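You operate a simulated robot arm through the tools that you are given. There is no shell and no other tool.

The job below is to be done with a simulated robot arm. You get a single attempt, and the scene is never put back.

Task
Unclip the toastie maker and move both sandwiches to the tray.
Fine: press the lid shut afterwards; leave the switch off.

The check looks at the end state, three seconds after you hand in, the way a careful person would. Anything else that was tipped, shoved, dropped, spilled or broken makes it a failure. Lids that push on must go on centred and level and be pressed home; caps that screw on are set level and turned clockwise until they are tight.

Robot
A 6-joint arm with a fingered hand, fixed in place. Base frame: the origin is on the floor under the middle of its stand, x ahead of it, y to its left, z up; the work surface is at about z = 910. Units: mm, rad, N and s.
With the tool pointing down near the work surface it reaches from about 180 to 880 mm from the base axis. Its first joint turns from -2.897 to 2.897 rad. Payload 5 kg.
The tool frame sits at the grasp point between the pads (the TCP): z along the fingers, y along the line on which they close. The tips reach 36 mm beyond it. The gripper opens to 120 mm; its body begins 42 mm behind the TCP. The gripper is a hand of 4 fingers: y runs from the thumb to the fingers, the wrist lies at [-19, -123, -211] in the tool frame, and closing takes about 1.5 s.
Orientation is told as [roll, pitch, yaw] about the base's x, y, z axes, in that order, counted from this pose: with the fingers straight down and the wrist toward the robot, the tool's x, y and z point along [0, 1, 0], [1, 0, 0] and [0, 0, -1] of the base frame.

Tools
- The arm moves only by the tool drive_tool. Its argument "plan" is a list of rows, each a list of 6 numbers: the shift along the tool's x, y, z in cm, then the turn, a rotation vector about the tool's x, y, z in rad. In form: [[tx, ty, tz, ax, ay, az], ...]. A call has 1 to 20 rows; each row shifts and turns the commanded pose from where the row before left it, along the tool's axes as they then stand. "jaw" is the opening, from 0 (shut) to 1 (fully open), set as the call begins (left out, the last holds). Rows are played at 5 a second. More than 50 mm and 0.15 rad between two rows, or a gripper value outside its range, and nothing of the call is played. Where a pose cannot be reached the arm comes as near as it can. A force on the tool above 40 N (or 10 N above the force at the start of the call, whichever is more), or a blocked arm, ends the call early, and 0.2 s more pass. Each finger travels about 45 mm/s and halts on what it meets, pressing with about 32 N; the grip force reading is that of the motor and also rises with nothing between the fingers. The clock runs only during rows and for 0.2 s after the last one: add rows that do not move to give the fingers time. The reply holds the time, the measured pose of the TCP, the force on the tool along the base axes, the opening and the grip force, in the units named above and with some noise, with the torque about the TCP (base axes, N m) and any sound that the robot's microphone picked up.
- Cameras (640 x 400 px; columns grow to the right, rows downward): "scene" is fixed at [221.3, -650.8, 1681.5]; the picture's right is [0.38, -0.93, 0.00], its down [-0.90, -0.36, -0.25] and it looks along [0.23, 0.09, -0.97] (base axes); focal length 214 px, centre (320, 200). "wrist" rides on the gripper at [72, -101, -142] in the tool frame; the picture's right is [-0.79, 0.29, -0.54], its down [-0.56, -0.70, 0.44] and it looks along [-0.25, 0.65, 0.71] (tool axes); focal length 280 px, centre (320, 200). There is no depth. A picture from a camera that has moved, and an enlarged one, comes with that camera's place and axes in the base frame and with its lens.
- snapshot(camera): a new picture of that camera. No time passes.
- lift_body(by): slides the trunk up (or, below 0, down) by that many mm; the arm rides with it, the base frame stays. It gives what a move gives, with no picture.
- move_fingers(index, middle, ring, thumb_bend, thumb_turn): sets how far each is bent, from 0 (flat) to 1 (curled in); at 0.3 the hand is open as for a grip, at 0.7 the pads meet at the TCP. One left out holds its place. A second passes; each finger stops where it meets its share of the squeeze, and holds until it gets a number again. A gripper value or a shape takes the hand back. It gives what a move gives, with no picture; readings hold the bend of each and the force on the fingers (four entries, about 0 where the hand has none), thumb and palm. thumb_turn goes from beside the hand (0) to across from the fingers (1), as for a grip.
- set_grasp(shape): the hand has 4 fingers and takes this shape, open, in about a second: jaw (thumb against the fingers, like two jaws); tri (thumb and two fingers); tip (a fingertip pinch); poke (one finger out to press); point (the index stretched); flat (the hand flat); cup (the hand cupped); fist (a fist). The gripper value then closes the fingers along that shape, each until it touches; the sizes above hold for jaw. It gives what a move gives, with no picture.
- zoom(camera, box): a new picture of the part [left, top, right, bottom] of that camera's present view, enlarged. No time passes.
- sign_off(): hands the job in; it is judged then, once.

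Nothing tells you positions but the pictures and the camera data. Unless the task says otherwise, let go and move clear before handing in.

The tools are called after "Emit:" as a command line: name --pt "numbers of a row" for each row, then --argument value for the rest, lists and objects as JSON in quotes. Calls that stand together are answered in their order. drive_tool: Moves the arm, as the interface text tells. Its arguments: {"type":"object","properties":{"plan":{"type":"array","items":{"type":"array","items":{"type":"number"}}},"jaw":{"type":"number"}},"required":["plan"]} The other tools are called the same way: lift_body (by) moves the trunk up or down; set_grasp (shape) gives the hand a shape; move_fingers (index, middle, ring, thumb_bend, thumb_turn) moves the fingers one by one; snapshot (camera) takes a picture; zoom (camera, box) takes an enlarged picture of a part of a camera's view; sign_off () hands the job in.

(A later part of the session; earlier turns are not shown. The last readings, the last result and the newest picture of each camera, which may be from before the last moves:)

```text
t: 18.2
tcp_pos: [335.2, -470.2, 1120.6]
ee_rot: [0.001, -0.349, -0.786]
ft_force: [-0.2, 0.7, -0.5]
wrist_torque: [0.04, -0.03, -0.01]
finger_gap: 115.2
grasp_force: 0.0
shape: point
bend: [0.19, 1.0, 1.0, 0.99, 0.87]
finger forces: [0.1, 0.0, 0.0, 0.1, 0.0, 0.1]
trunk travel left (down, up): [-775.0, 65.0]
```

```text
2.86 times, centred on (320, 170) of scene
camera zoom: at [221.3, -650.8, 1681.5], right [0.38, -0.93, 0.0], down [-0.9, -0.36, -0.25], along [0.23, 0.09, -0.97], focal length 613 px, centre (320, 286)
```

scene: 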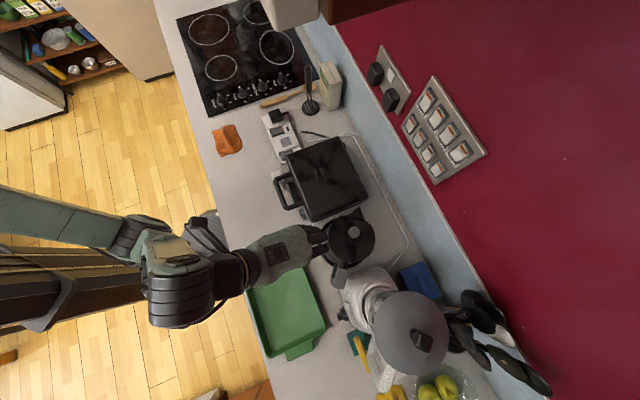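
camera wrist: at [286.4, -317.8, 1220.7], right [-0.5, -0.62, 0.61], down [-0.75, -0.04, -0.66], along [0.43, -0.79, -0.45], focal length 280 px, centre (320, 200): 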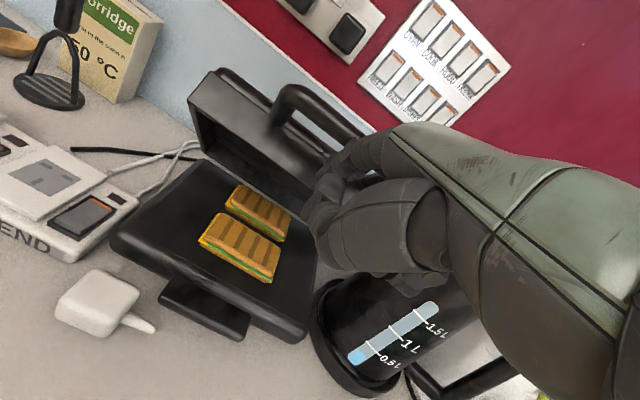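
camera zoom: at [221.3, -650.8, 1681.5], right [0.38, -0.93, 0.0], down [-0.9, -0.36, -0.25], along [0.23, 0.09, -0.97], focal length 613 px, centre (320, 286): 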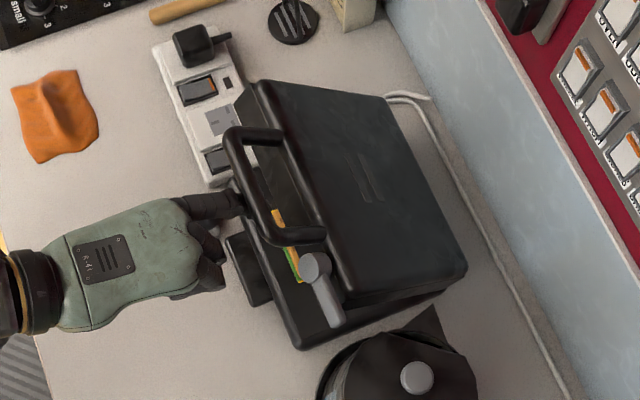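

The lid is about 40° open, and two rectangular toasted sandwiches lie on the lower plate. I'll continue pushing the lid up and back.

Emit:
drive_tool --pt "0 2.02 -0.86 0 0 0" --pt "0 2.12 -0.71 0 0 0" --pt "0 2.16 -0.53 0 0 0" --pt "0 2.2 -0.33 0 0 0" --pt "0 2.22 -0.15 0 0 0" --pt "0 2.21 0.06 0 0 0" --pt "0 2.21 0.27 0 0 0" --pt "0 2.16 0.47 0 0 0" --pt "0 0 0 0 0 0"

Emit:
snapshot --camera "wrist"

Emit:
zoom --camera "scene" --box '[240, 80, 440, 240]'

```text
t: 20.2
tcp_pos: [447.6, -582.5, 1196.5]
ee_rot: [0.0, -0.35, -0.785]
ft_force: [0.2, -0.3, 0.6]
wrist_torque: [0.0, -0.02, 0.01]
finger_gap: 115.4
grasp_force: 0.1
shape: point
bend: [0.19, 1.0, 1.0, 0.99, 0.87]
finger forces: [0.1, 0.0, 0.0, 0.1, 0.1, 0.1]
trunk travel left (down, up): [-775.0, 65.0]
```

```text
taken
camera wrist: at [397.0, -429.1, 1296.7], right [-0.5, -0.62, 0.61], down [-0.75, -0.04, -0.66], along [0.43, -0.79, -0.45], focal length 280 px, centre (320, 200)
```

wrist: 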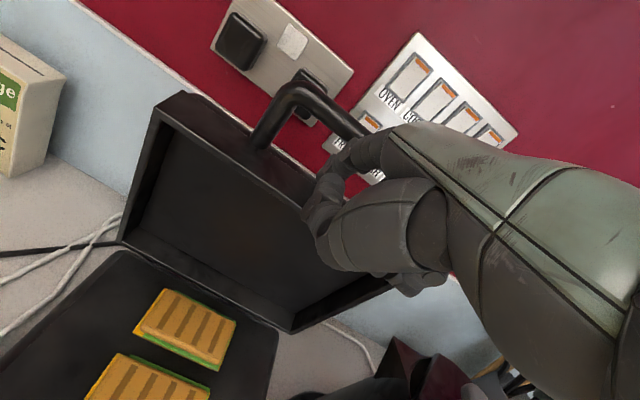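

```text
2.50 times, centred on (340, 160) of scene
camera zoom: at [221.3, -650.8, 1681.5], right [0.38, -0.93, 0.0], down [-0.9, -0.36, -0.25], along [0.23, 0.09, -0.97], focal length 536 px, centre (270, 300)
```

zoom: 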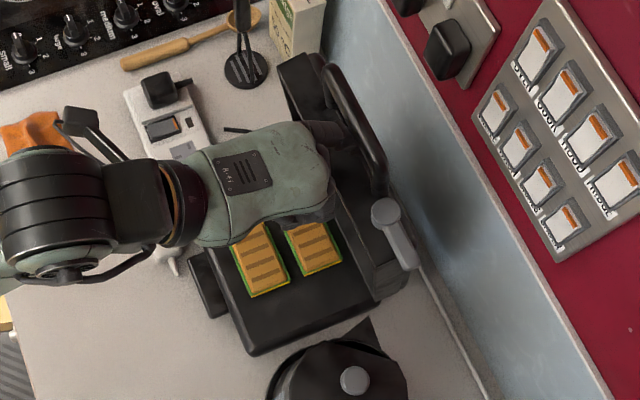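

Emit:
drive_tool --pt "0 2.1 0.6 0 0 0" --pt "0 1.0 0.36 0 0 0" --pt "0 0 0 0 0 0" --pt "0 -2.0 -0.73 0 0 0" --pt "0 -4.0 -1.46 0 0 0" --pt "0 -4.0 -1.46 0 0 0" --pt "0 -4.0 -1.46 0 0 0" --pt "0 0 0 0 0 0"

Emit:
snapshot --camera "wrist"

Emit:
snapshot --camera "scene"

```text
t: 22.0
tcp_pos: [365.4, -497.0, 1196.9]
ee_rot: [0.0, -0.35, -0.786]
ft_force: [-0.1, 1.0, 0.0]
wrist_torque: [0.01, 0.0, 0.01]
finger_gap: 115.3
grasp_force: 0.2
shape: point
bend: [0.19, 1.0, 1.0, 0.99, 0.87]
finger forces: [0.0, 0.1, 0.0, 0.1, 0.0, 0.1]
trunk travel left (down, up): [-775.0, 65.0]
```

```text
taken
camera wrist: at [316.1, -343.8, 1297.2], right [-0.5, -0.62, 0.61], down [-0.75, -0.04, -0.66], along [0.43, -0.78, -0.45], focal length 280 px, centre (320, 200)
```

wrist: 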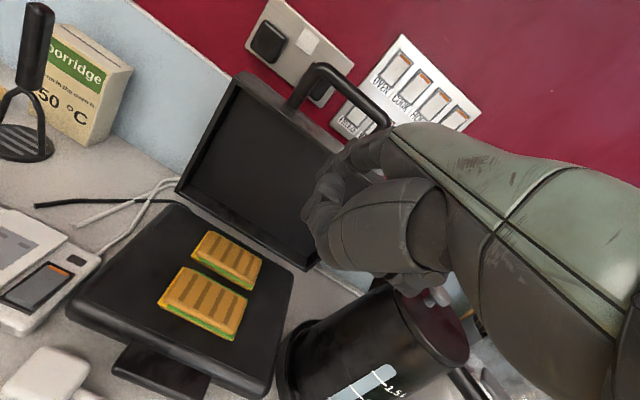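

```text
taken
```

scene: 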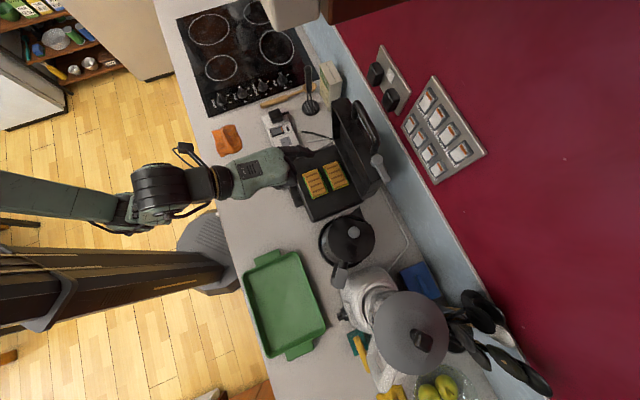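

The lid holds open at about 90°. Next I'll measure the sandwiches.

Emit:
zoom --camera "scene" --box '[280, 90, 400, 230]'

Emit:
zoom --camera "wrist" --box '[60, 180, 320, 400]'

```text
2.86 times, centred on (340, 160) of scene
camera zoom: at [221.3, -650.8, 1681.5], right [0.38, -0.93, 0.0], down [-0.9, -0.36, -0.25], along [0.23, 0.09, -0.97], focal length 613 px, centre (263, 314)
```

zoom: 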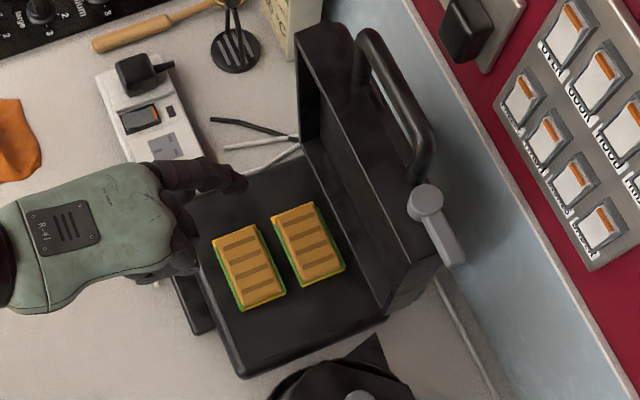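

```text
1.82 times, centred on (190, 290) of wrist
camera zoom: at [316.1, -343.8, 1297.2], right [-0.5, -0.62, 0.61], down [-0.75, -0.04, -0.66], along [0.43, -0.78, -0.45], focal length 510 px, centre (556, 36)
```

zoom: 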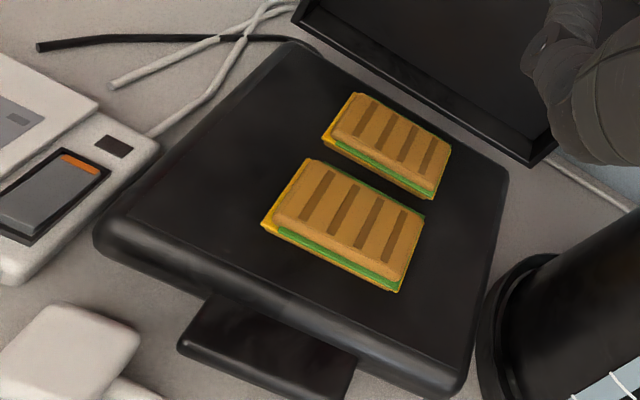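

The sandwiches each measure about 100 x 52 mm with tops at z≈960: one centred near (443, -545), the other near (500, -600), with a gap of about 25 mm between them. I'll straighten the hand, form the jaw at a partial opening and check its geometry.

Emit:
drive_tool --pt "0 0 0 0.117 0 0" --pt "0 0 0 0.117 0 0" --pt "0 0 0 0.116 0 0" --pt "0 0 0 0 0 0"

Emit:
set_grasp --shape "jaw"

Emit:
drive_tool --pt "0 0 0 0 0 0" --pt "0 0 0 0 0 0" --pt "0 0 0 0 0 0" --pt "0 0 0 0 0 0" --pt "0 0 0 0 0 0" --jaw 0.6

Emit:
snapshot --camera "wrist"

Emit:
zoom --camera "scene" --box '[220, 80, 400, 240]'

```text
t: 23.0
tcp_pos: [363.9, -498.8, 1198.3]
ee_rot: [-0.001, 0.002, -0.785]
ft_force: [-0.1, -1.4, 0.7]
wrist_torque: [0.01, -0.01, -0.02]
finger_gap: 115.2
grasp_force: 0.0
shape: point
bend: [0.19, 1.0, 1.0, 0.99, 0.87]
finger forces: [0.1, 0.0, 0.0, 0.0, 0.0, 0.0]
trunk travel left (down, up): [-775.0, 65.0]
```

```text
t: 23.9
tcp_pos: [364.9, -499.2, 1197.8]
ee_rot: [-0.002, -0.001, -0.785]
ft_force: [1.3, -0.1, -0.5]
wrist_torque: [0.0, -0.01, 0.01]
finger_gap: 119.5
grasp_force: 0.1
shape: jaw
bend: [0.3, 0.3, 0.3, 0.3, 0.97]
finger forces: [0.0, 0.0, 0.1, 0.0, 0.1, 0.1]
trunk travel left (down, up): [-775.0, 65.0]
```

```text
t: 25.1
tcp_pos: [364.9, -499.5, 1196.8]
ee_rot: [0.001, 0.0, -0.785]
ft_force: [-0.1, 0.7, 0.6]
wrist_torque: [-0.03, 0.01, 0.01]
finger_gap: 72.8
grasp_force: 0.0
shape: jaw
bend: [0.73, 0.41, 0.38, 0.65, 1.0]
finger forces: [0.1, 0.0, 0.0, 0.0, 0.0, 0.0]
trunk travel left (down, up): [-775.0, 65.0]
```

```text
taken
camera wrist: at [345.6, -375.8, 1341.2], right [-0.35, -0.76, 0.54], down [-0.89, 0.1, -0.44], along [0.28, -0.64, -0.71], focal length 280 px, centre (320, 200)
```

wrist: 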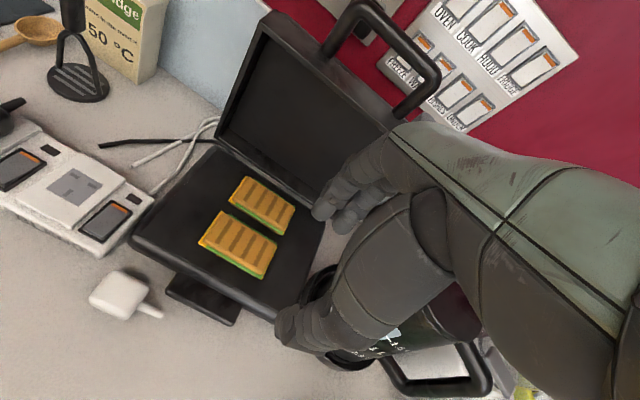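

```text
2.50 times, centred on (310, 160) of scene
camera zoom: at [221.3, -650.8, 1681.5], right [0.38, -0.93, 0.0], down [-0.9, -0.36, -0.25], along [0.23, 0.09, -0.97], focal length 536 px, centre (345, 300)
```

zoom: 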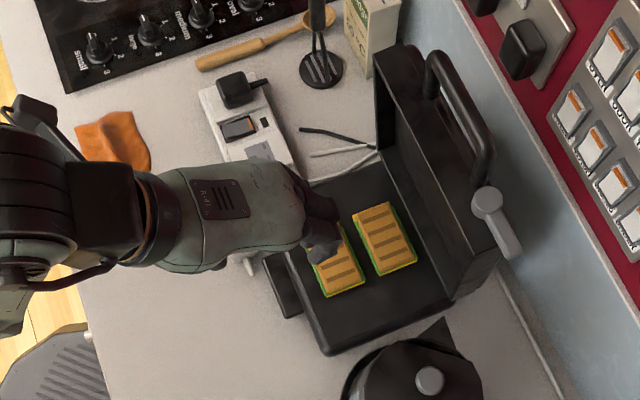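

Emit:
zoom --camera "wrist" --box '[250, 110, 450, 370]'

Emit:
drive_tool --pt "0 0 0 0 0 0" --pt "0 0 0 0 0 0" --pt "0 0 0 0 0 0" --pt "0 0 0 0 0 0" --pt "0 0 0 0 0 0" --jaw 0.6

Emit:
zoom --camera "wrist" --box '[250, 110, 450, 370]'

```text
1.54 times, centred on (350, 240) of wrist
camera zoom: at [345.6, -375.8, 1341.2], right [-0.35, -0.76, 0.54], down [-0.89, 0.1, -0.44], along [0.28, -0.64, -0.71], focal length 431 px, centre (274, 138)
```

zoom: 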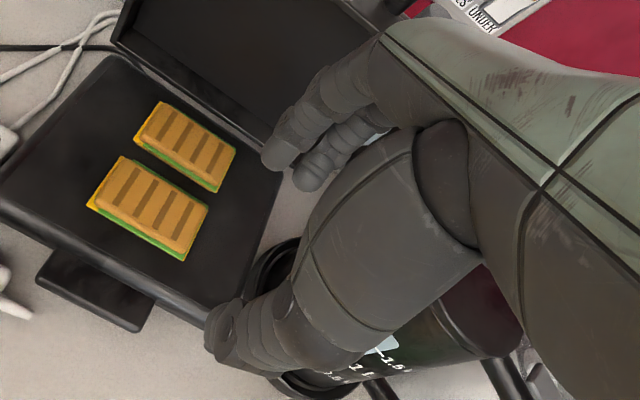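

```text
t: 26.3
tcp_pos: [365.6, -499.2, 1197.0]
ee_rot: [0.001, -0.001, -0.786]
ft_force: [0.2, -0.1, 0.3]
wrist_torque: [0.0, 0.0, -0.03]
finger_gap: 72.5
grasp_force: 0.1
shape: jaw
bend: [0.73, 0.41, 0.38, 0.65, 1.0]
finger forces: [0.1, 0.0, 0.0, 0.0, 0.0, 0.0]
trunk travel left (down, up): [-775.0, 65.0]
```

```text
1.54 times, centred on (350, 240) of wrist
camera zoom: at [345.6, -375.8, 1341.2], right [-0.35, -0.76, 0.54], down [-0.89, 0.1, -0.44], along [0.28, -0.64, -0.71], focal length 431 px, centre (274, 138)
```

zoom: 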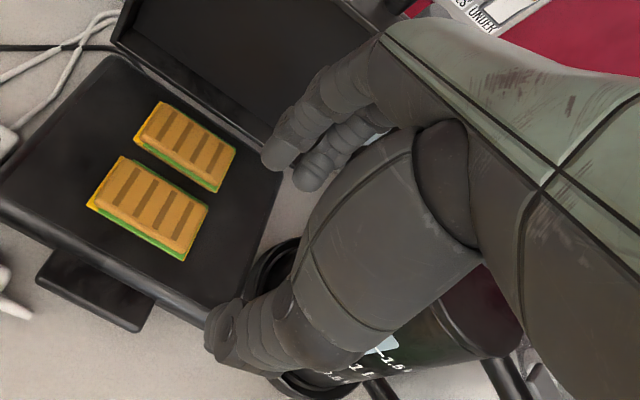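

Emit:
zoom --camera "scene" --box '[280, 140, 360, 200]'

```text
6.67 times, centred on (320, 170) of scene
camera zoom: at [221.3, -650.8, 1681.5], right [0.38, -0.93, 0.0], down [-0.9, -0.36, -0.25], along [0.23, 0.09, -0.97], focal length 1430 px, centre (320, 400)
```

zoom: 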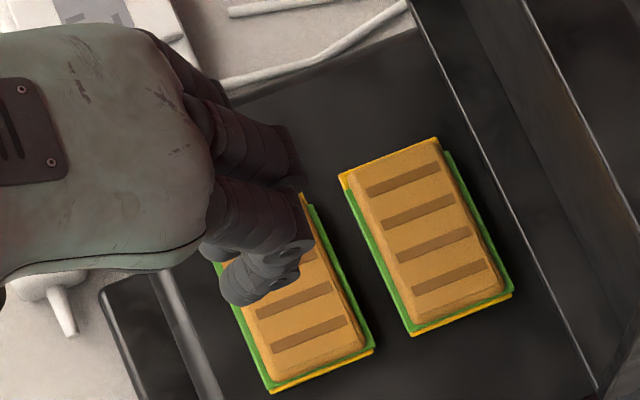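

Emit:
move_fingers --index 0.45 --middle 0.45 --ring 0.45 --thumb_bend 0.45 --thumb_turn 1.0

Emit:
zoom --camera "wrist" --box '[250, 110, 450, 370]'

Emit:
zoom --camera "scene" --box '[280, 140, 360, 200]'

```text
t: 27.3
tcp_pos: [365.6, -499.3, 1197.1]
ee_rot: [0.0, 0.001, -0.785]
ft_force: [0.4, -0.9, -0.3]
wrist_torque: [0.02, -0.02, 0.03]
finger_gap: 78.9
grasp_force: 0.1
shape: fingers
bend: [0.45, 0.45, 0.45, 0.45, 0.99]
finger forces: [0.1, 0.1, 0.0, 0.0, 0.0, 0.0]
trunk travel left (down, up): [-775.0, 65.0]
```

```text
1.54 times, centred on (350, 240) of wrist
camera zoom: at [345.6, -375.8, 1341.2], right [-0.35, -0.76, 0.54], down [-0.89, 0.1, -0.44], along [0.28, -0.64, -0.71], focal length 431 px, centre (274, 138)
```

zoom: 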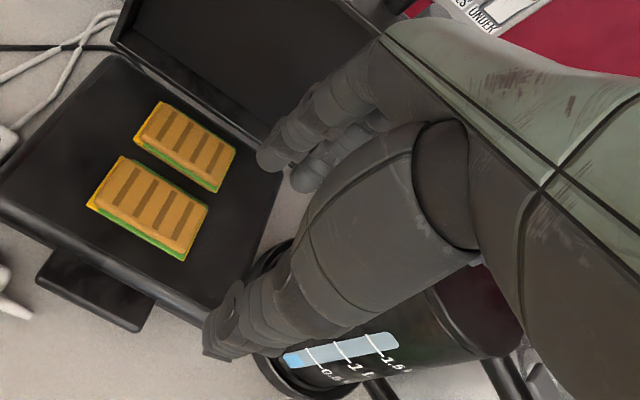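

```text
6.67 times, centred on (320, 170) of scene
camera zoom: at [221.3, -650.8, 1681.5], right [0.38, -0.93, 0.0], down [-0.9, -0.36, -0.25], along [0.23, 0.09, -0.97], focal length 1430 px, centre (320, 400)
```

zoom: 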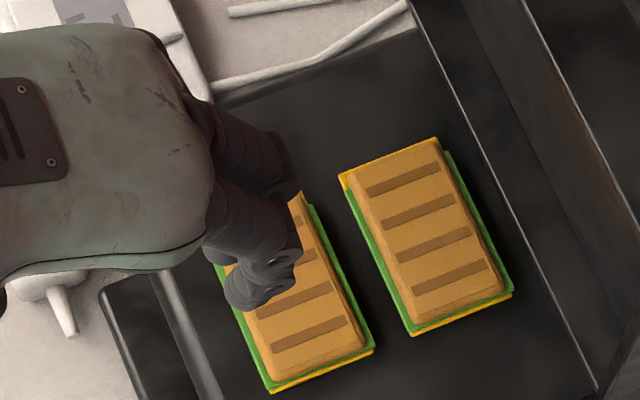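

The hand geometry is clear: at 0.45 bend the fingertips sit at about y=+40 and the thumb at about y=-57. I'll move over the front sandwich at an intermediate height and check alignment.

Emit:
drive_tool --pt "0.55 1.74 2.74 0 0 0" --pt "0.55 1.74 2.74 0 0 0" --pt "0.55 1.74 2.74 0 0 0" --pt "0.55 1.74 2.74 0 0 0" --pt "0.54 1.74 2.74 0 0 0" --pt "0 0 0 0 0 0"

Emit:
snapshot --camera "wrist"

Emit:
zoom --camera "scene" --box '[280, 130, 380, 220]'

```text
t: 28.7
tcp_pos: [443.5, -539.7, 1059.2]
ee_rot: [-0.001, 0.002, -0.785]
ft_force: [0.0, -0.3, -0.2]
wrist_torque: [0.02, -0.02, 0.0]
finger_gap: 78.8
grasp_force: 0.0
shape: fingers
bend: [0.45, 0.45, 0.45, 0.45, 0.99]
finger forces: [0.0, 0.0, 0.0, 0.0, 0.0, 0.0]
trunk travel left (down, up): [-775.0, 65.0]
```

```text
taken
camera wrist: at [424.0, -416.5, 1204.2], right [-0.35, -0.76, 0.54], down [-0.89, 0.1, -0.44], along [0.28, -0.64, -0.71], focal length 280 px, centre (320, 200)
```

wrist: 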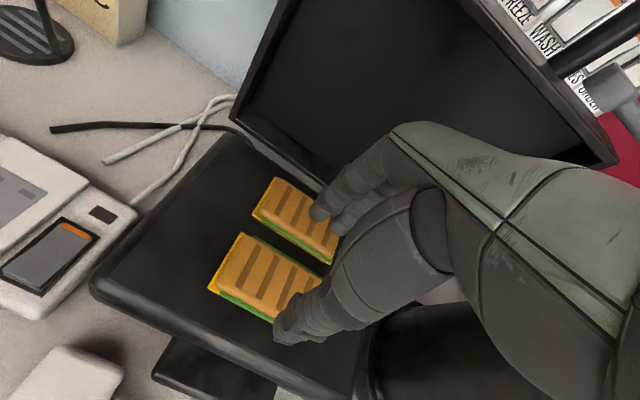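

```text
4.44 times, centred on (330, 175) of scene
camera zoom: at [221.3, -650.8, 1681.5], right [0.38, -0.93, 0.0], down [-0.9, -0.36, -0.25], along [0.23, 0.09, -0.97], focal length 953 px, centre (276, 311)
```

zoom: 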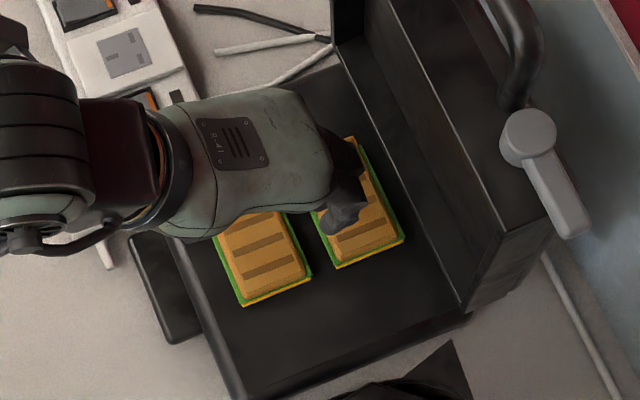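

Emit:
zoom --camera "wrist" --box '[190, 150, 390, 350]'

```text
2.00 times, centred on (290, 250) of wrist
camera zoom: at [424.0, -416.5, 1204.2], right [-0.35, -0.76, 0.54], down [-0.89, 0.1, -0.44], along [0.28, -0.64, -0.71], focal length 561 px, centre (380, 100)
```

zoom: 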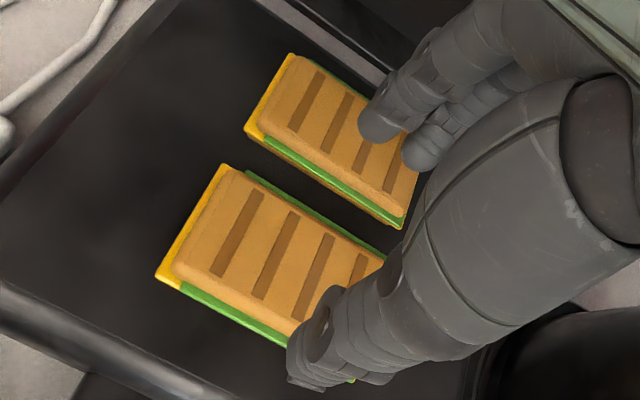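

The fingers line up with the 23 mm gap between the sandwiches, and the thumb clears the front edge. I'll bend the fingers slightly more and descend in stages.

Emit:
move_fingers --index 0.47 --middle 0.47 --ring 0.47 --thumb_bend 0.45 --thumb_turn 1.0

Emit:
drive_tool --pt "0 0 2.3 0 0 0" --pt "0 0 2.3 0 0 0" --pt "0 0 1.9 0 0 0" --pt "0 0 0 0 0 0"

Emit:
zoom --camera "wrist" --box '[190, 150, 390, 390]'

Emit:
zoom --camera "scene" --box '[280, 130, 380, 220]'

```text
t: 29.7
tcp_pos: [443.9, -539.8, 1060.3]
ee_rot: [-0.001, -0.001, -0.785]
ft_force: [0.0, 0.4, 0.5]
wrist_torque: [-0.02, -0.01, -0.03]
finger_gap: 76.0
grasp_force: 0.2
shape: fingers
bend: [0.47, 0.47, 0.47, 0.45, 0.99]
finger forces: [0.1, 0.0, 0.1, 0.1, 0.1, 0.1]
trunk travel left (down, up): [-775.0, 65.0]
```

```text
t: 30.7
tcp_pos: [444.4, -541.0, 1000.1]
ee_rot: [0.001, -0.005, -0.785]
ft_force: [-2.0, 2.2, 13.8]
wrist_torque: [-0.7, -0.42, 0.0]
finger_gap: 76.1
grasp_force: 6.9
shape: fingers
bend: [0.47, 0.47, 0.47, 0.45, 0.99]
finger forces: [0.0, 13.9, 0.0, 0.0, 0.1, 0.0]
trunk travel left (down, up): [-775.0, 65.0]
```

```text
1.67 times, centred on (290, 270) of wrist
camera zoom: at [424.7, -417.8, 1142.2], right [-0.36, -0.76, 0.54], down [-0.89, 0.1, -0.45], along [0.29, -0.64, -0.71], focal length 467 px, centre (370, 83)
```

zoom: 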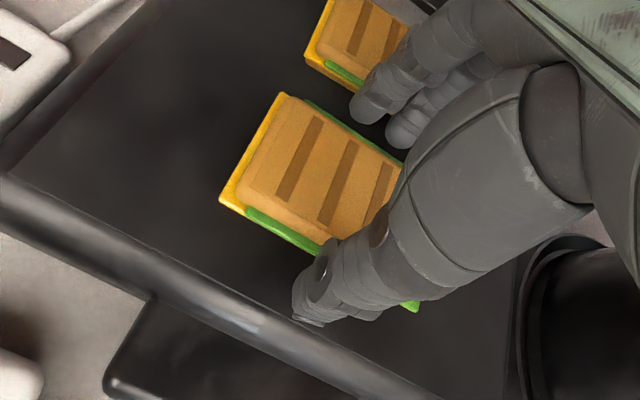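

```text
4.44 times, centred on (330, 175) of scene
camera zoom: at [221.3, -650.8, 1681.5], right [0.38, -0.93, 0.0], down [-0.9, -0.36, -0.25], along [0.23, 0.09, -0.97], focal length 953 px, centre (276, 311)
```

zoom: 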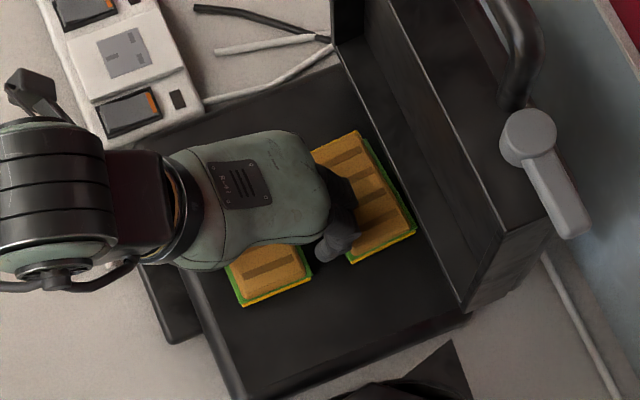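

The middle finger touched the rear sandwich's top and nudged it back a few millimetres. I'll lift, bend the middle finger further in, and re-check.

Emit:
drive_tool --pt "0 0 -2.5 0 0 0" --pt "0 0 0 0 0 0"

Emit:
move_fingers --index 0.48 --middle 0.53 --ring 0.5

Emit:
zoom --camera "wrist" --box '[260, 130, 400, 250]'

Emit:
zoom --camera "scene" --box '[310, 140, 370, 200]'

Emit:
snapshot --camera "wrist"

```text
t: 31.3
tcp_pos: [443.7, -541.5, 1021.7]
ee_rot: [-0.001, 0.002, -0.786]
ft_force: [0.5, 0.8, 0.5]
wrist_torque: [0.0, 0.03, 0.02]
finger_gap: 75.9
grasp_force: 0.1
shape: fingers
bend: [0.47, 0.47, 0.47, 0.45, 0.99]
finger forces: [0.1, 0.0, 0.0, 0.0, 0.0, 0.0]
trunk travel left (down, up): [-775.0, 65.0]
```

```text
t: 32.3
tcp_pos: [443.8, -542.1, 1021.4]
ee_rot: [0.0, 0.0, -0.786]
ft_force: [0.5, 0.3, 0.4]
wrist_torque: [0.03, -0.01, -0.01]
finger_gap: 74.7
grasp_force: 0.0
shape: fingers
bend: [0.48, 0.53, 0.5, 0.45, 0.99]
finger forces: [0.1, 0.0, 0.0, 0.0, 0.0, 0.1]
trunk travel left (down, up): [-775.0, 65.0]
```

```text
3.33 times, centred on (330, 190) of wrist
camera zoom: at [424.9, -419.3, 1165.5], right [-0.35, -0.76, 0.54], down [-0.89, 0.1, -0.44], along [0.28, -0.64, -0.71], focal length 935 px, centre (287, 233)
```

zoom: 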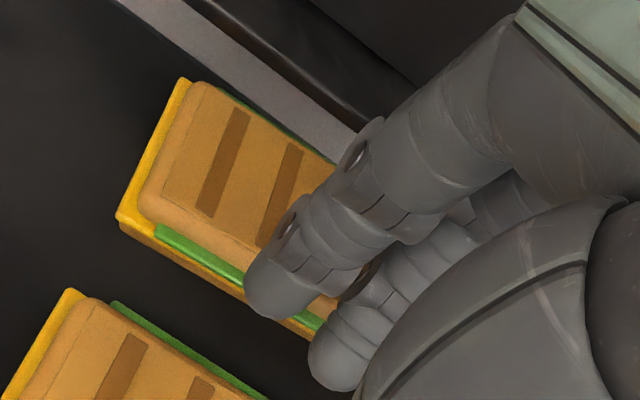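

```text
6.67 times, centred on (340, 170) of scene
camera zoom: at [221.3, -650.8, 1681.5], right [0.38, -0.93, 0.0], down [-0.9, -0.36, -0.25], along [0.23, 0.09, -0.97], focal length 1430 px, centre (187, 400)
```

zoom: 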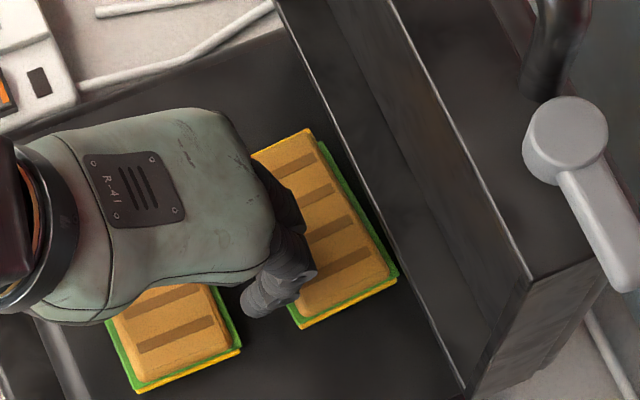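

```text
taken
camera wrist: at [424.9, -419.3, 1165.5], right [-0.35, -0.76, 0.54], down [-0.89, 0.1, -0.44], along [0.28, -0.64, -0.71], focal length 280 px, centre (320, 200)
```

wrist: 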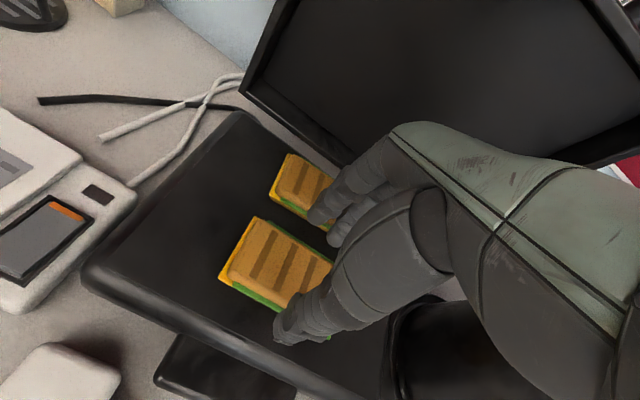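

Emit:
drive_tool --pt "0 0.55 0 0 0 0" --pt "0 0 1.2 0 0 0" --pt "0 0 1.2 0 0 0" --pt "0 0 0.6 0 0 0" --pt "0 0 0 0 0 0"

Emit:
zoom --camera "wrist" --box '[210, 130, 400, 350]'

Emit:
zoom --camera "scene" --box '[310, 140, 370, 200]'

```text
t: 33.5
tcp_pos: [449.5, -545.4, 992.8]
ee_rot: [-0.001, -0.004, -0.784]
ft_force: [0.5, -0.7, 7.2]
wrist_torque: [-0.26, -0.13, -0.02]
finger_gap: 74.6
grasp_force: 4.0
shape: fingers
bend: [0.48, 0.53, 0.5, 0.45, 0.99]
finger forces: [0.0, 8.2, 0.0, 0.0, 0.0, 0.1]
trunk travel left (down, up): [-775.0, 65.0]
```

```text
1.82 times, centred on (305, 240) of wrist
camera zoom: at [429.6, -422.8, 1136.2], right [-0.36, -0.76, 0.54], down [-0.89, 0.1, -0.44], along [0.28, -0.64, -0.71], focal length 510 px, centre (347, 127)
```

zoom: 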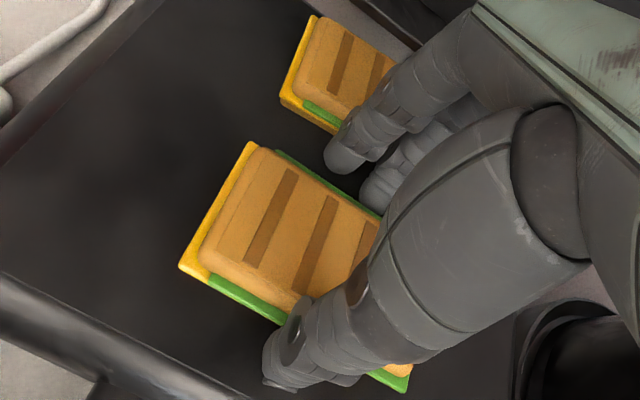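

```text
6.67 times, centred on (340, 170) of scene
camera zoom: at [221.3, -650.8, 1681.5], right [0.38, -0.93, 0.0], down [-0.9, -0.36, -0.25], along [0.23, 0.09, -0.97], focal length 1430 px, centre (187, 400)
```

zoom: 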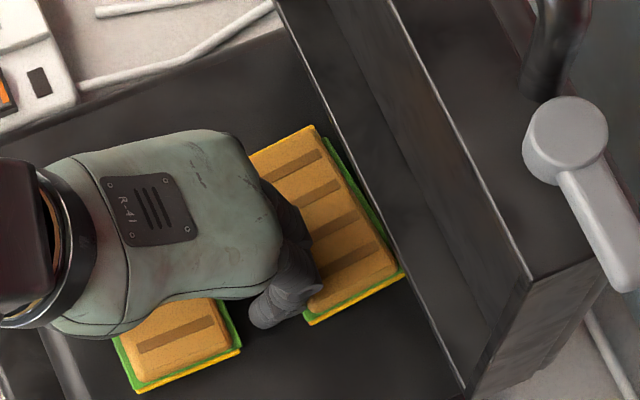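

The middle fingertip seems to be touching the plate at about z≈946, so I'm at grasp height. I'll raise 3 mm and close all the fingers and thumb on the front sandwich.

Emit:
drive_tool --pt "0 0 -0.2 0 0 0" --pt "0 0 0 0 0 0"

Emit:
move_fingers --index 0.56 --middle 0.58 --ring 0.56 --thumb_bend 0.56 --thumb_turn 1.0

Emit:
zoom --camera "wrist" --box '[210, 130, 400, 350]'

Emit:
zoom --camera "scene" --box '[310, 140, 370, 200]'

```text
t: 34.1
tcp_pos: [448.3, -544.8, 993.8]
ee_rot: [-0.001, 0.0, -0.784]
ft_force: [0.8, 0.3, 5.0]
wrist_torque: [-0.18, -0.12, -0.01]
finger_gap: 74.6
grasp_force: 2.3
shape: fingers
bend: [0.48, 0.53, 0.5, 0.45, 0.99]
finger forces: [0.1, 4.9, 0.1, 0.1, 0.1, 0.1]
trunk travel left (down, up): [-775.0, 65.0]
```

```text
t: 35.1
tcp_pos: [449.5, -545.6, 993.7]
ee_rot: [0.001, -0.002, -0.785]
ft_force: [-0.5, 0.9, 4.1]
wrist_torque: [-0.1, -0.04, -0.02]
finger_gap: 55.4
grasp_force: 7.4
shape: fingers
bend: [0.55, 0.56, 0.56, 0.52, 1.0]
finger forces: [1.5, 7.8, 0.4, 0.1, 5.0, 0.1]
trunk travel left (down, up): [-775.0, 65.0]
```

```text
1.82 times, centred on (305, 240) of wrist
camera zoom: at [429.4, -422.6, 1137.0], right [-0.35, -0.76, 0.54], down [-0.89, 0.1, -0.44], along [0.28, -0.64, -0.71], focal length 510 px, centre (347, 127)
```

zoom: 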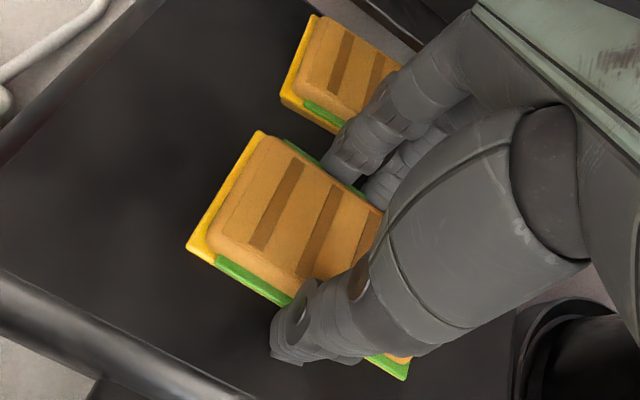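

```text
6.67 times, centred on (340, 170) of scene
camera zoom: at [221.3, -650.8, 1681.5], right [0.38, -0.93, 0.0], down [-0.9, -0.36, -0.25], along [0.23, 0.09, -0.97], focal length 1430 px, centre (187, 400)
```

zoom: 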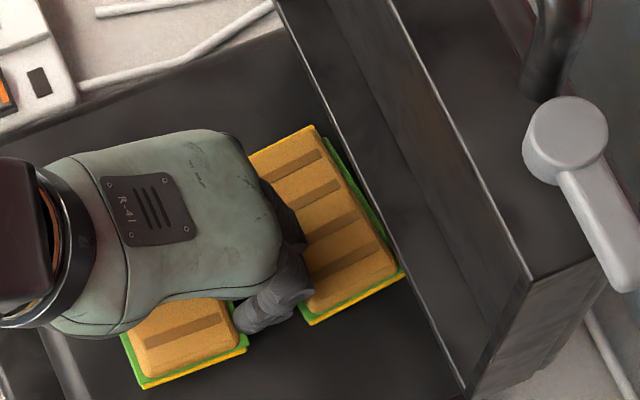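

Emit:
move_fingers --index 0.66 --middle 0.66 --ring 0.66 --thumb_bend 0.64 --thumb_turn 1.0

Emit:
zoom --camera "wrist" --box '[210, 130, 400, 350]'

```text
t: 36.1
tcp_pos: [450.1, -546.3, 993.6]
ee_rot: [-0.002, 0.001, -0.786]
ft_force: [1.1, -1.0, 4.8]
wrist_torque: [-0.18, -0.08, -0.01]
finger_gap: 54.0
grasp_force: 21.2
shape: fingers
bend: [0.58, 0.6, 0.61, 0.52, 0.99]
finger forces: [7.1, 11.8, 4.7, 0.0, 18.2, 0.0]
trunk travel left (down, up): [-775.0, 65.0]
```

```text
1.82 times, centred on (305, 240) of wrist
camera zoom: at [429.7, -422.9, 1137.0], right [-0.35, -0.76, 0.54], down [-0.89, 0.1, -0.44], along [0.28, -0.64, -0.71], focal length 510 px, centre (347, 127)
```

zoom: 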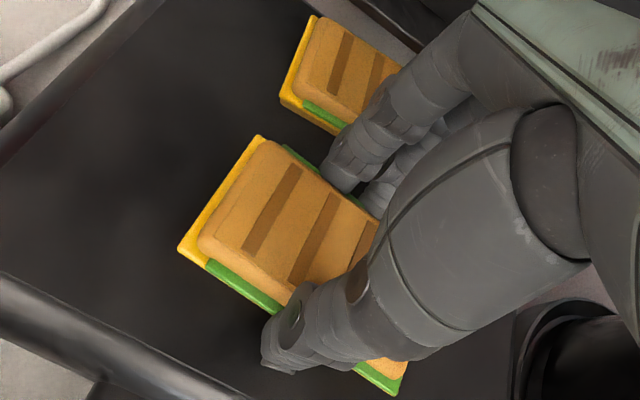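

All three fingers and the thumb are gripping the sandwich (thumb about 18 N). I'll lift it slowly straight up.

Emit:
drive_tool --pt "0 0 -1.0 0 0 0" --pt "0 0 -1.5 0 0 0" --pt "0 0 -2.0 0 0 0" --pt "0 0 -2.0 0 0 0" --pt "0 0 0 0 0 0"

Emit:
snapshot --camera "wrist"

Emit:
zoom --camera "scene" --box '[280, 120, 380, 220]'

```text
t: 37.3
tcp_pos: [449.5, -546.7, 1057.6]
ee_rot: [0.001, -0.001, -0.785]
ft_force: [0.3, -1.1, -0.4]
wrist_torque: [0.01, 0.04, 0.02]
finger_gap: 54.0
grasp_force: 18.4
shape: fingers
bend: [0.58, 0.61, 0.62, 0.52, 0.99]
finger forces: [6.9, 6.9, 4.6, 0.0, 18.3, 0.0]
trunk travel left (down, up): [-775.0, 65.0]
```

```text
taken
camera wrist: at [430.0, -423.4, 1201.9], right [-0.35, -0.76, 0.54], down [-0.89, 0.1, -0.44], along [0.28, -0.64, -0.71], focal length 280 px, centre (320, 200)
```

wrist: 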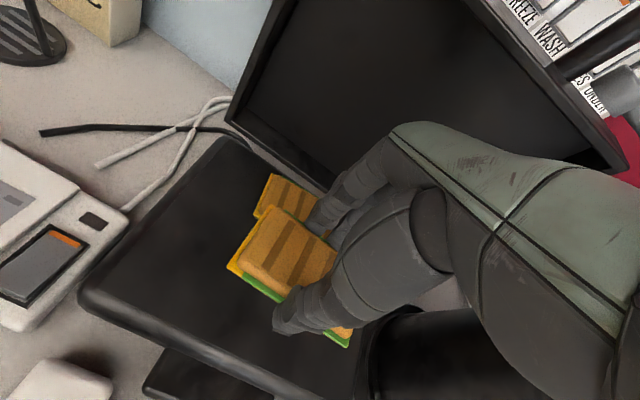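

```text
4.00 times, centred on (330, 170) of scene
camera zoom: at [221.3, -650.8, 1681.5], right [0.38, -0.93, 0.0], down [-0.9, -0.36, -0.25], along [0.23, 0.09, -0.97], focal length 858 px, centre (280, 320)
```

zoom: 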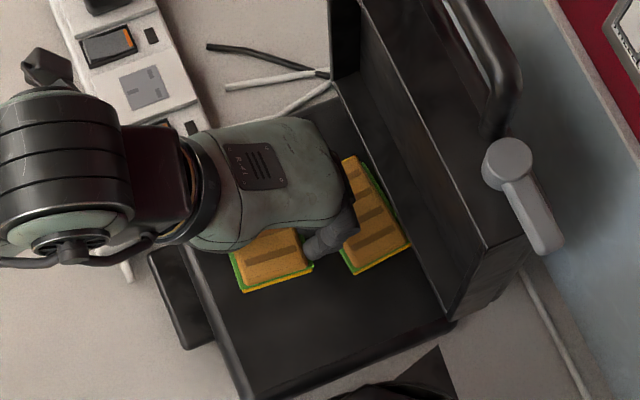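

The sandwich is held securely. I'll lift further, then carry it over toward the left part of the tray.

Emit:
drive_tool --pt "0 0 -3.0 0 0 0" --pt "0 0 -3.0 0 0 0" --pt "0 -3.5 0 0 0 0" --pt "-2.75 -3.2 0 0 0 0" --pt "-2.75 -3.2 0 0 0 0" --pt "-2.75 -3.2 0 0 0 0" --pt "-2.75 -3.2 0 0 0 0" --pt "-2.75 -3.2 0 0 0 0" --pt "-2.75 -3.2 0 0 0 0" --pt "-2.75 -3.2 0 0 0 0" --pt "-2.75 -0.16 0 0 0 0" --pt "-2.7 0 0 0 0 0" --pt "0 0 0 0 0 0"

Emit:
snapshot --camera "wrist"

Emit:
snapshot --camera "scene"

```text
t: 40.1
tcp_pos: [90.9, -537.0, 1117.6]
ee_rot: [-0.001, 0.001, -0.784]
ft_force: [0.0, 0.1, 0.1]
wrist_torque: [0.05, 0.01, 0.03]
finger_gap: 53.8
grasp_force: 18.3
shape: fingers
bend: [0.58, 0.61, 0.62, 0.52, 0.99]
finger forces: [7.0, 6.6, 4.4, 0.0, 18.1, 0.0]
trunk travel left (down, up): [-775.0, 65.0]
```

```text
taken
camera wrist: at [71.0, -411.3, 1261.1], right [-0.35, -0.76, 0.54], down [-0.89, 0.1, -0.44], along [0.28, -0.64, -0.71], focal length 280 px, centre (320, 200)
```

wrist: 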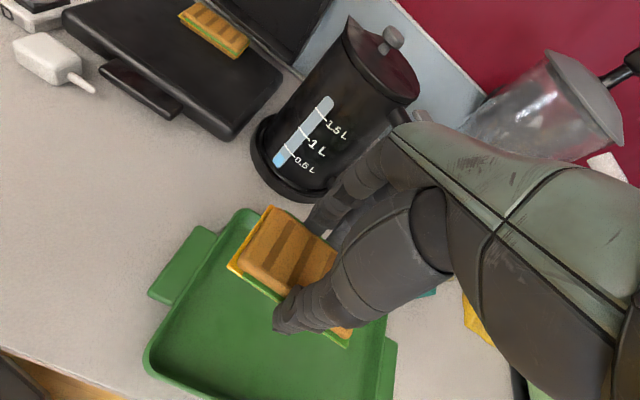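

```text
taken
```

scene: 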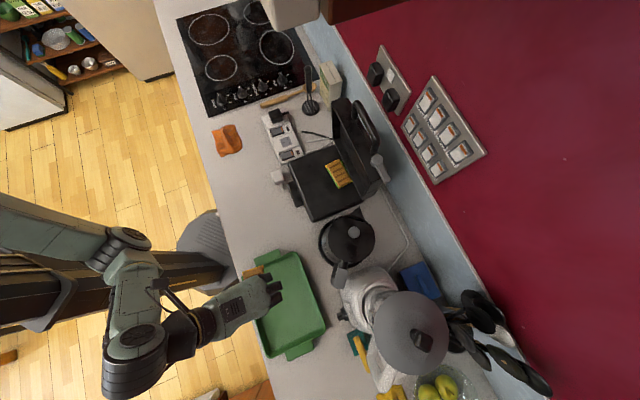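

The tray's left wall is at about x=51 in the tool frame and its middle at y≈+10, so I'll shift slightly right and forward and then lower the sandwich into the tray.

Emit:
drive_tool --pt "-0.6 0.5 3.0 0 0 0" --pt "0 0 4.0 0 0 0" --pt "0 0 4.0 0 0 0" --pt "0 0 2.0 0 0 0" --pt "0 0 0.8 0 0 0" --pt "0 0 0 0 0 0"

Emit:
snapshot --camera "wrist"

```text
t: 41.5
tcp_pos: [91.1, -544.2, 979.1]
ee_rot: [0.001, -0.001, -0.785]
ft_force: [0.4, 0.1, -0.5]
wrist_torque: [-0.01, 0.01, 0.02]
finger_gap: 53.6
grasp_force: 17.8
shape: fingers
bend: [0.58, 0.61, 0.62, 0.52, 0.99]
finger forces: [7.0, 6.7, 4.4, 0.1, 17.9, 0.1]
trunk travel left (down, up): [-775.0, 65.0]
```

```text
taken
camera wrist: at [71.2, -420.5, 1122.9], right [-0.35, -0.76, 0.54], down [-0.89, 0.1, -0.44], along [0.28, -0.64, -0.71], focal length 280 px, centre (320, 200)
```

wrist: 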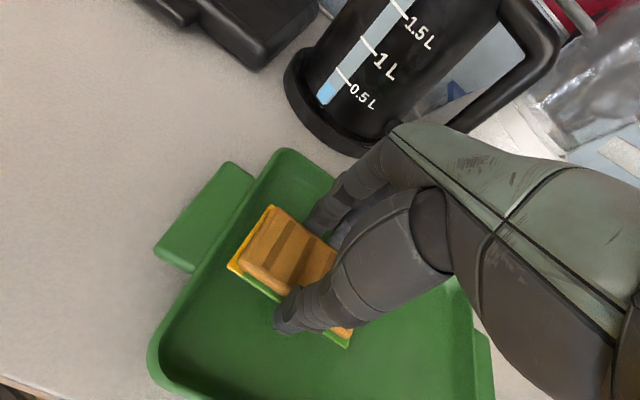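

Emit:
drive_tool --pt "0.5 0.2 0.6 0 0 0" --pt "0 0 0.3 0 0 0" --pt "0 0 0 0 0 0"

Emit:
drive_tool --pt "0 0 0.2 0 0 0" --pt "0 0 0.2 0 0 0" --pt "0 0 0 0 0 0"

```text
t: 42.3
tcp_pos: [94.7, -541.3, 970.3]
ee_rot: [0.001, -0.001, -0.783]
ft_force: [-0.9, 0.0, 0.1]
wrist_torque: [-0.01, 0.02, -0.02]
finger_gap: 53.4
grasp_force: 17.7
shape: fingers
bend: [0.58, 0.61, 0.62, 0.52, 0.99]
finger forces: [7.0, 6.6, 4.4, 0.1, 17.9, 0.0]
trunk travel left (down, up): [-775.0, 65.0]
```

```text
t: 43.1
tcp_pos: [95.3, -541.7, 966.6]
ee_rot: [0.001, 0.0, -0.785]
ft_force: [-0.5, 0.0, -1.0]
wrist_torque: [-0.03, -0.05, 0.02]
finger_gap: 53.7
grasp_force: 18.2
shape: fingers
bend: [0.58, 0.61, 0.62, 0.52, 0.99]
finger forces: [7.0, 6.6, 4.4, 0.0, 18.0, 0.0]
trunk travel left (down, up): [-775.0, 65.0]
```

Emit:
drive_tool --pt "0 0 0.2 0 0 0" --pt "0 0 0.2 0 0 0" --pt "0 0 0 0 0 0"

Emit:
zoom --camera "wrist" --box '[200, 150, 400, 350]'

```text
t: 43.9
tcp_pos: [97.0, -542.2, 962.1]
ee_rot: [-0.001, -0.001, -0.786]
ft_force: [-0.3, 0.4, -0.2]
wrist_torque: [-0.01, -0.03, 0.01]
finger_gap: 53.8
grasp_force: 18.2
shape: fingers
bend: [0.58, 0.61, 0.62, 0.52, 0.99]
finger forces: [7.0, 6.6, 4.3, 0.1, 17.8, 0.0]
trunk travel left (down, up): [-775.0, 65.0]
```

```text
2.00 times, centred on (300, 250) of wrist
camera zoom: at [76.5, -418.4, 1105.8], right [-0.35, -0.76, 0.54], down [-0.89, 0.1, -0.44], along [0.28, -0.64, -0.71], focal length 561 px, centre (360, 100)
```

zoom: 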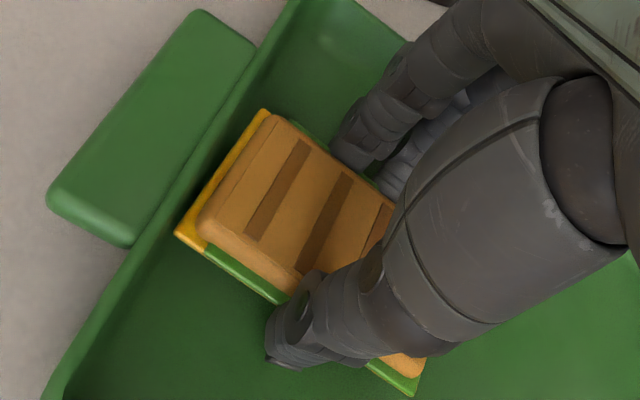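

Emit:
drive_tool --pt "0 0 0.15 0 0 0" --pt "0 0 0.15 0 0 0" --pt "0 0 0 0 0 0"

Emit:
drive_tool --pt "0 0 0.15 0 0 0" --pt "0 0 0.15 0 0 0" --pt "0 0 0 0 0 0"

```text
t: 44.7
tcp_pos: [94.7, -542.1, 960.0]
ee_rot: [0.0, -0.001, -0.786]
ft_force: [-0.3, -0.2, -0.2]
wrist_torque: [0.03, 0.0, -0.03]
finger_gap: 53.8
grasp_force: 17.8
shape: fingers
bend: [0.58, 0.61, 0.62, 0.52, 0.99]
finger forces: [7.1, 6.6, 4.3, 0.0, 17.9, 0.1]
trunk travel left (down, up): [-775.0, 65.0]
```

```text
t: 45.5
tcp_pos: [95.7, -542.5, 956.9]
ee_rot: [-0.002, -0.002, -0.786]
ft_force: [1.5, -0.6, 6.0]
wrist_torque: [-0.18, -0.12, 0.02]
finger_gap: 53.5
grasp_force: 21.9
shape: fingers
bend: [0.58, 0.61, 0.62, 0.52, 0.99]
finger forces: [6.9, 14.1, 4.3, 0.0, 18.5, 0.0]
trunk travel left (down, up): [-775.0, 65.0]
```

Contact with the tray floor came at TCP z≈957. I'll release the sandwich and lift straight up.

Emit:
move_fingers --index 0.48 --middle 0.5 --ring 0.48 --thumb_bend 0.43 --thumb_turn 1.0

Emit:
zoom --camera "wrist" --box '[200, 150, 400, 350]'

```text
t: 46.5
tcp_pos: [94.7, -541.9, 956.9]
ee_rot: [0.001, -0.001, -0.785]
ft_force: [-1.4, 0.6, 5.0]
wrist_torque: [-0.12, -0.04, -0.02]
finger_gap: 77.2
grasp_force: 2.3
shape: fingers
bend: [0.48, 0.51, 0.48, 0.43, 0.99]
finger forces: [0.0, 4.9, 0.0, 0.0, 0.0, 0.0]
trunk travel left (down, up): [-775.0, 65.0]
```

```text
2.00 times, centred on (300, 250) of wrist
camera zoom: at [75.8, -418.0, 1100.4], right [-0.35, -0.76, 0.54], down [-0.89, 0.1, -0.44], along [0.28, -0.64, -0.71], focal length 561 px, centre (360, 100)
```

zoom: 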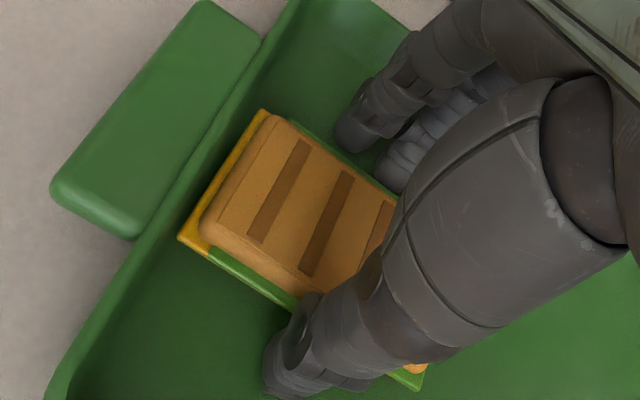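

Emit:
drive_tool --pt "0 0 -1.0 0 0 0" --pt "0 0 -3.0 0 0 0" --pt "0 0 -4.0 0 0 0" --pt "0 0 -4.0 0 0 0" --pt "0 0 -4.0 0 0 0" --pt "3.5 2.0 -0.5 0 0 0" --pt "3.5 2.0 0 0 0 0" --pt "3.5 2.0 0 0 0 0" --pt "3.5 2.0 0 0 0 0" --pt "3.5 2.0 0 0 0 0" --pt "3.5 2.0 0 0 0 0" --pt "3.4 2.0 0 0 0 0" --pt "0 0 0 0 0 0"

Emit:
snapshot --camera "wrist"

Emit:
snapshot --camera "scene"

Emit:
zoom --camera "scene" --box '[280, 90, 400, 230]'

```text
t: 49.3
tcp_pos: [365.5, -468.5, 1121.3]
ee_rot: [0.001, 0.0, -0.787]
ft_force: [-0.7, 0.7, 0.0]
wrist_torque: [-0.02, 0.0, -0.02]
finger_gap: 77.6
grasp_force: 0.1
shape: fingers
bend: [0.48, 0.5, 0.48, 0.43, 0.99]
finger forces: [0.0, 0.1, 0.1, 0.0, 0.0, 0.0]
trunk travel left (down, up): [-775.0, 65.0]
```

```text
taken
camera wrist: at [346.9, -346.3, 1266.2], right [-0.36, -0.76, 0.54], down [-0.89, 0.1, -0.44], along [0.28, -0.64, -0.71], focal length 280 px, centre (320, 200)
```

wrist: 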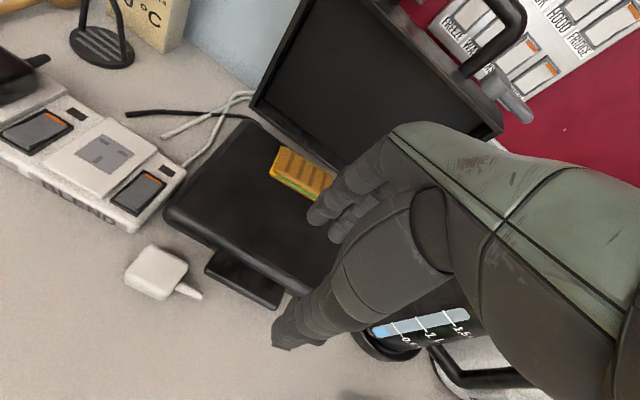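

```text
taken
```

scene: 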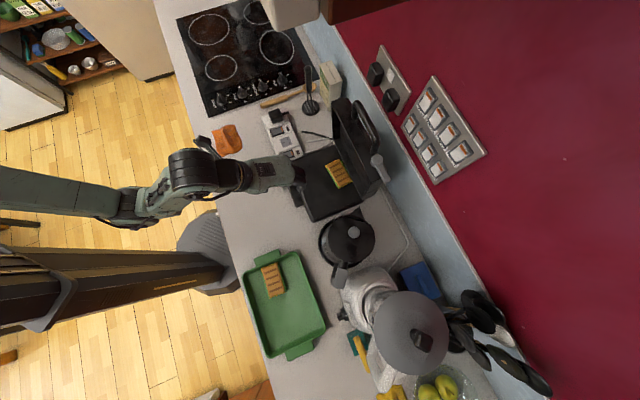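

```text
2.86 times, centred on (340, 160) of scene
camera zoom: at [221.3, -650.8, 1681.5], right [0.38, -0.93, 0.0], down [-0.9, -0.36, -0.25], along [0.23, 0.09, -0.97], focal length 613 px, centre (263, 314)
```

zoom: 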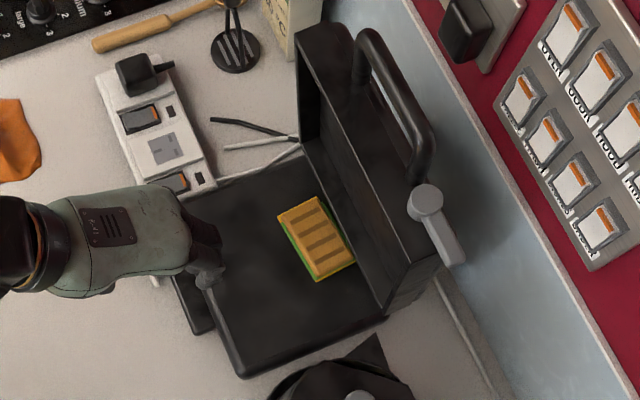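

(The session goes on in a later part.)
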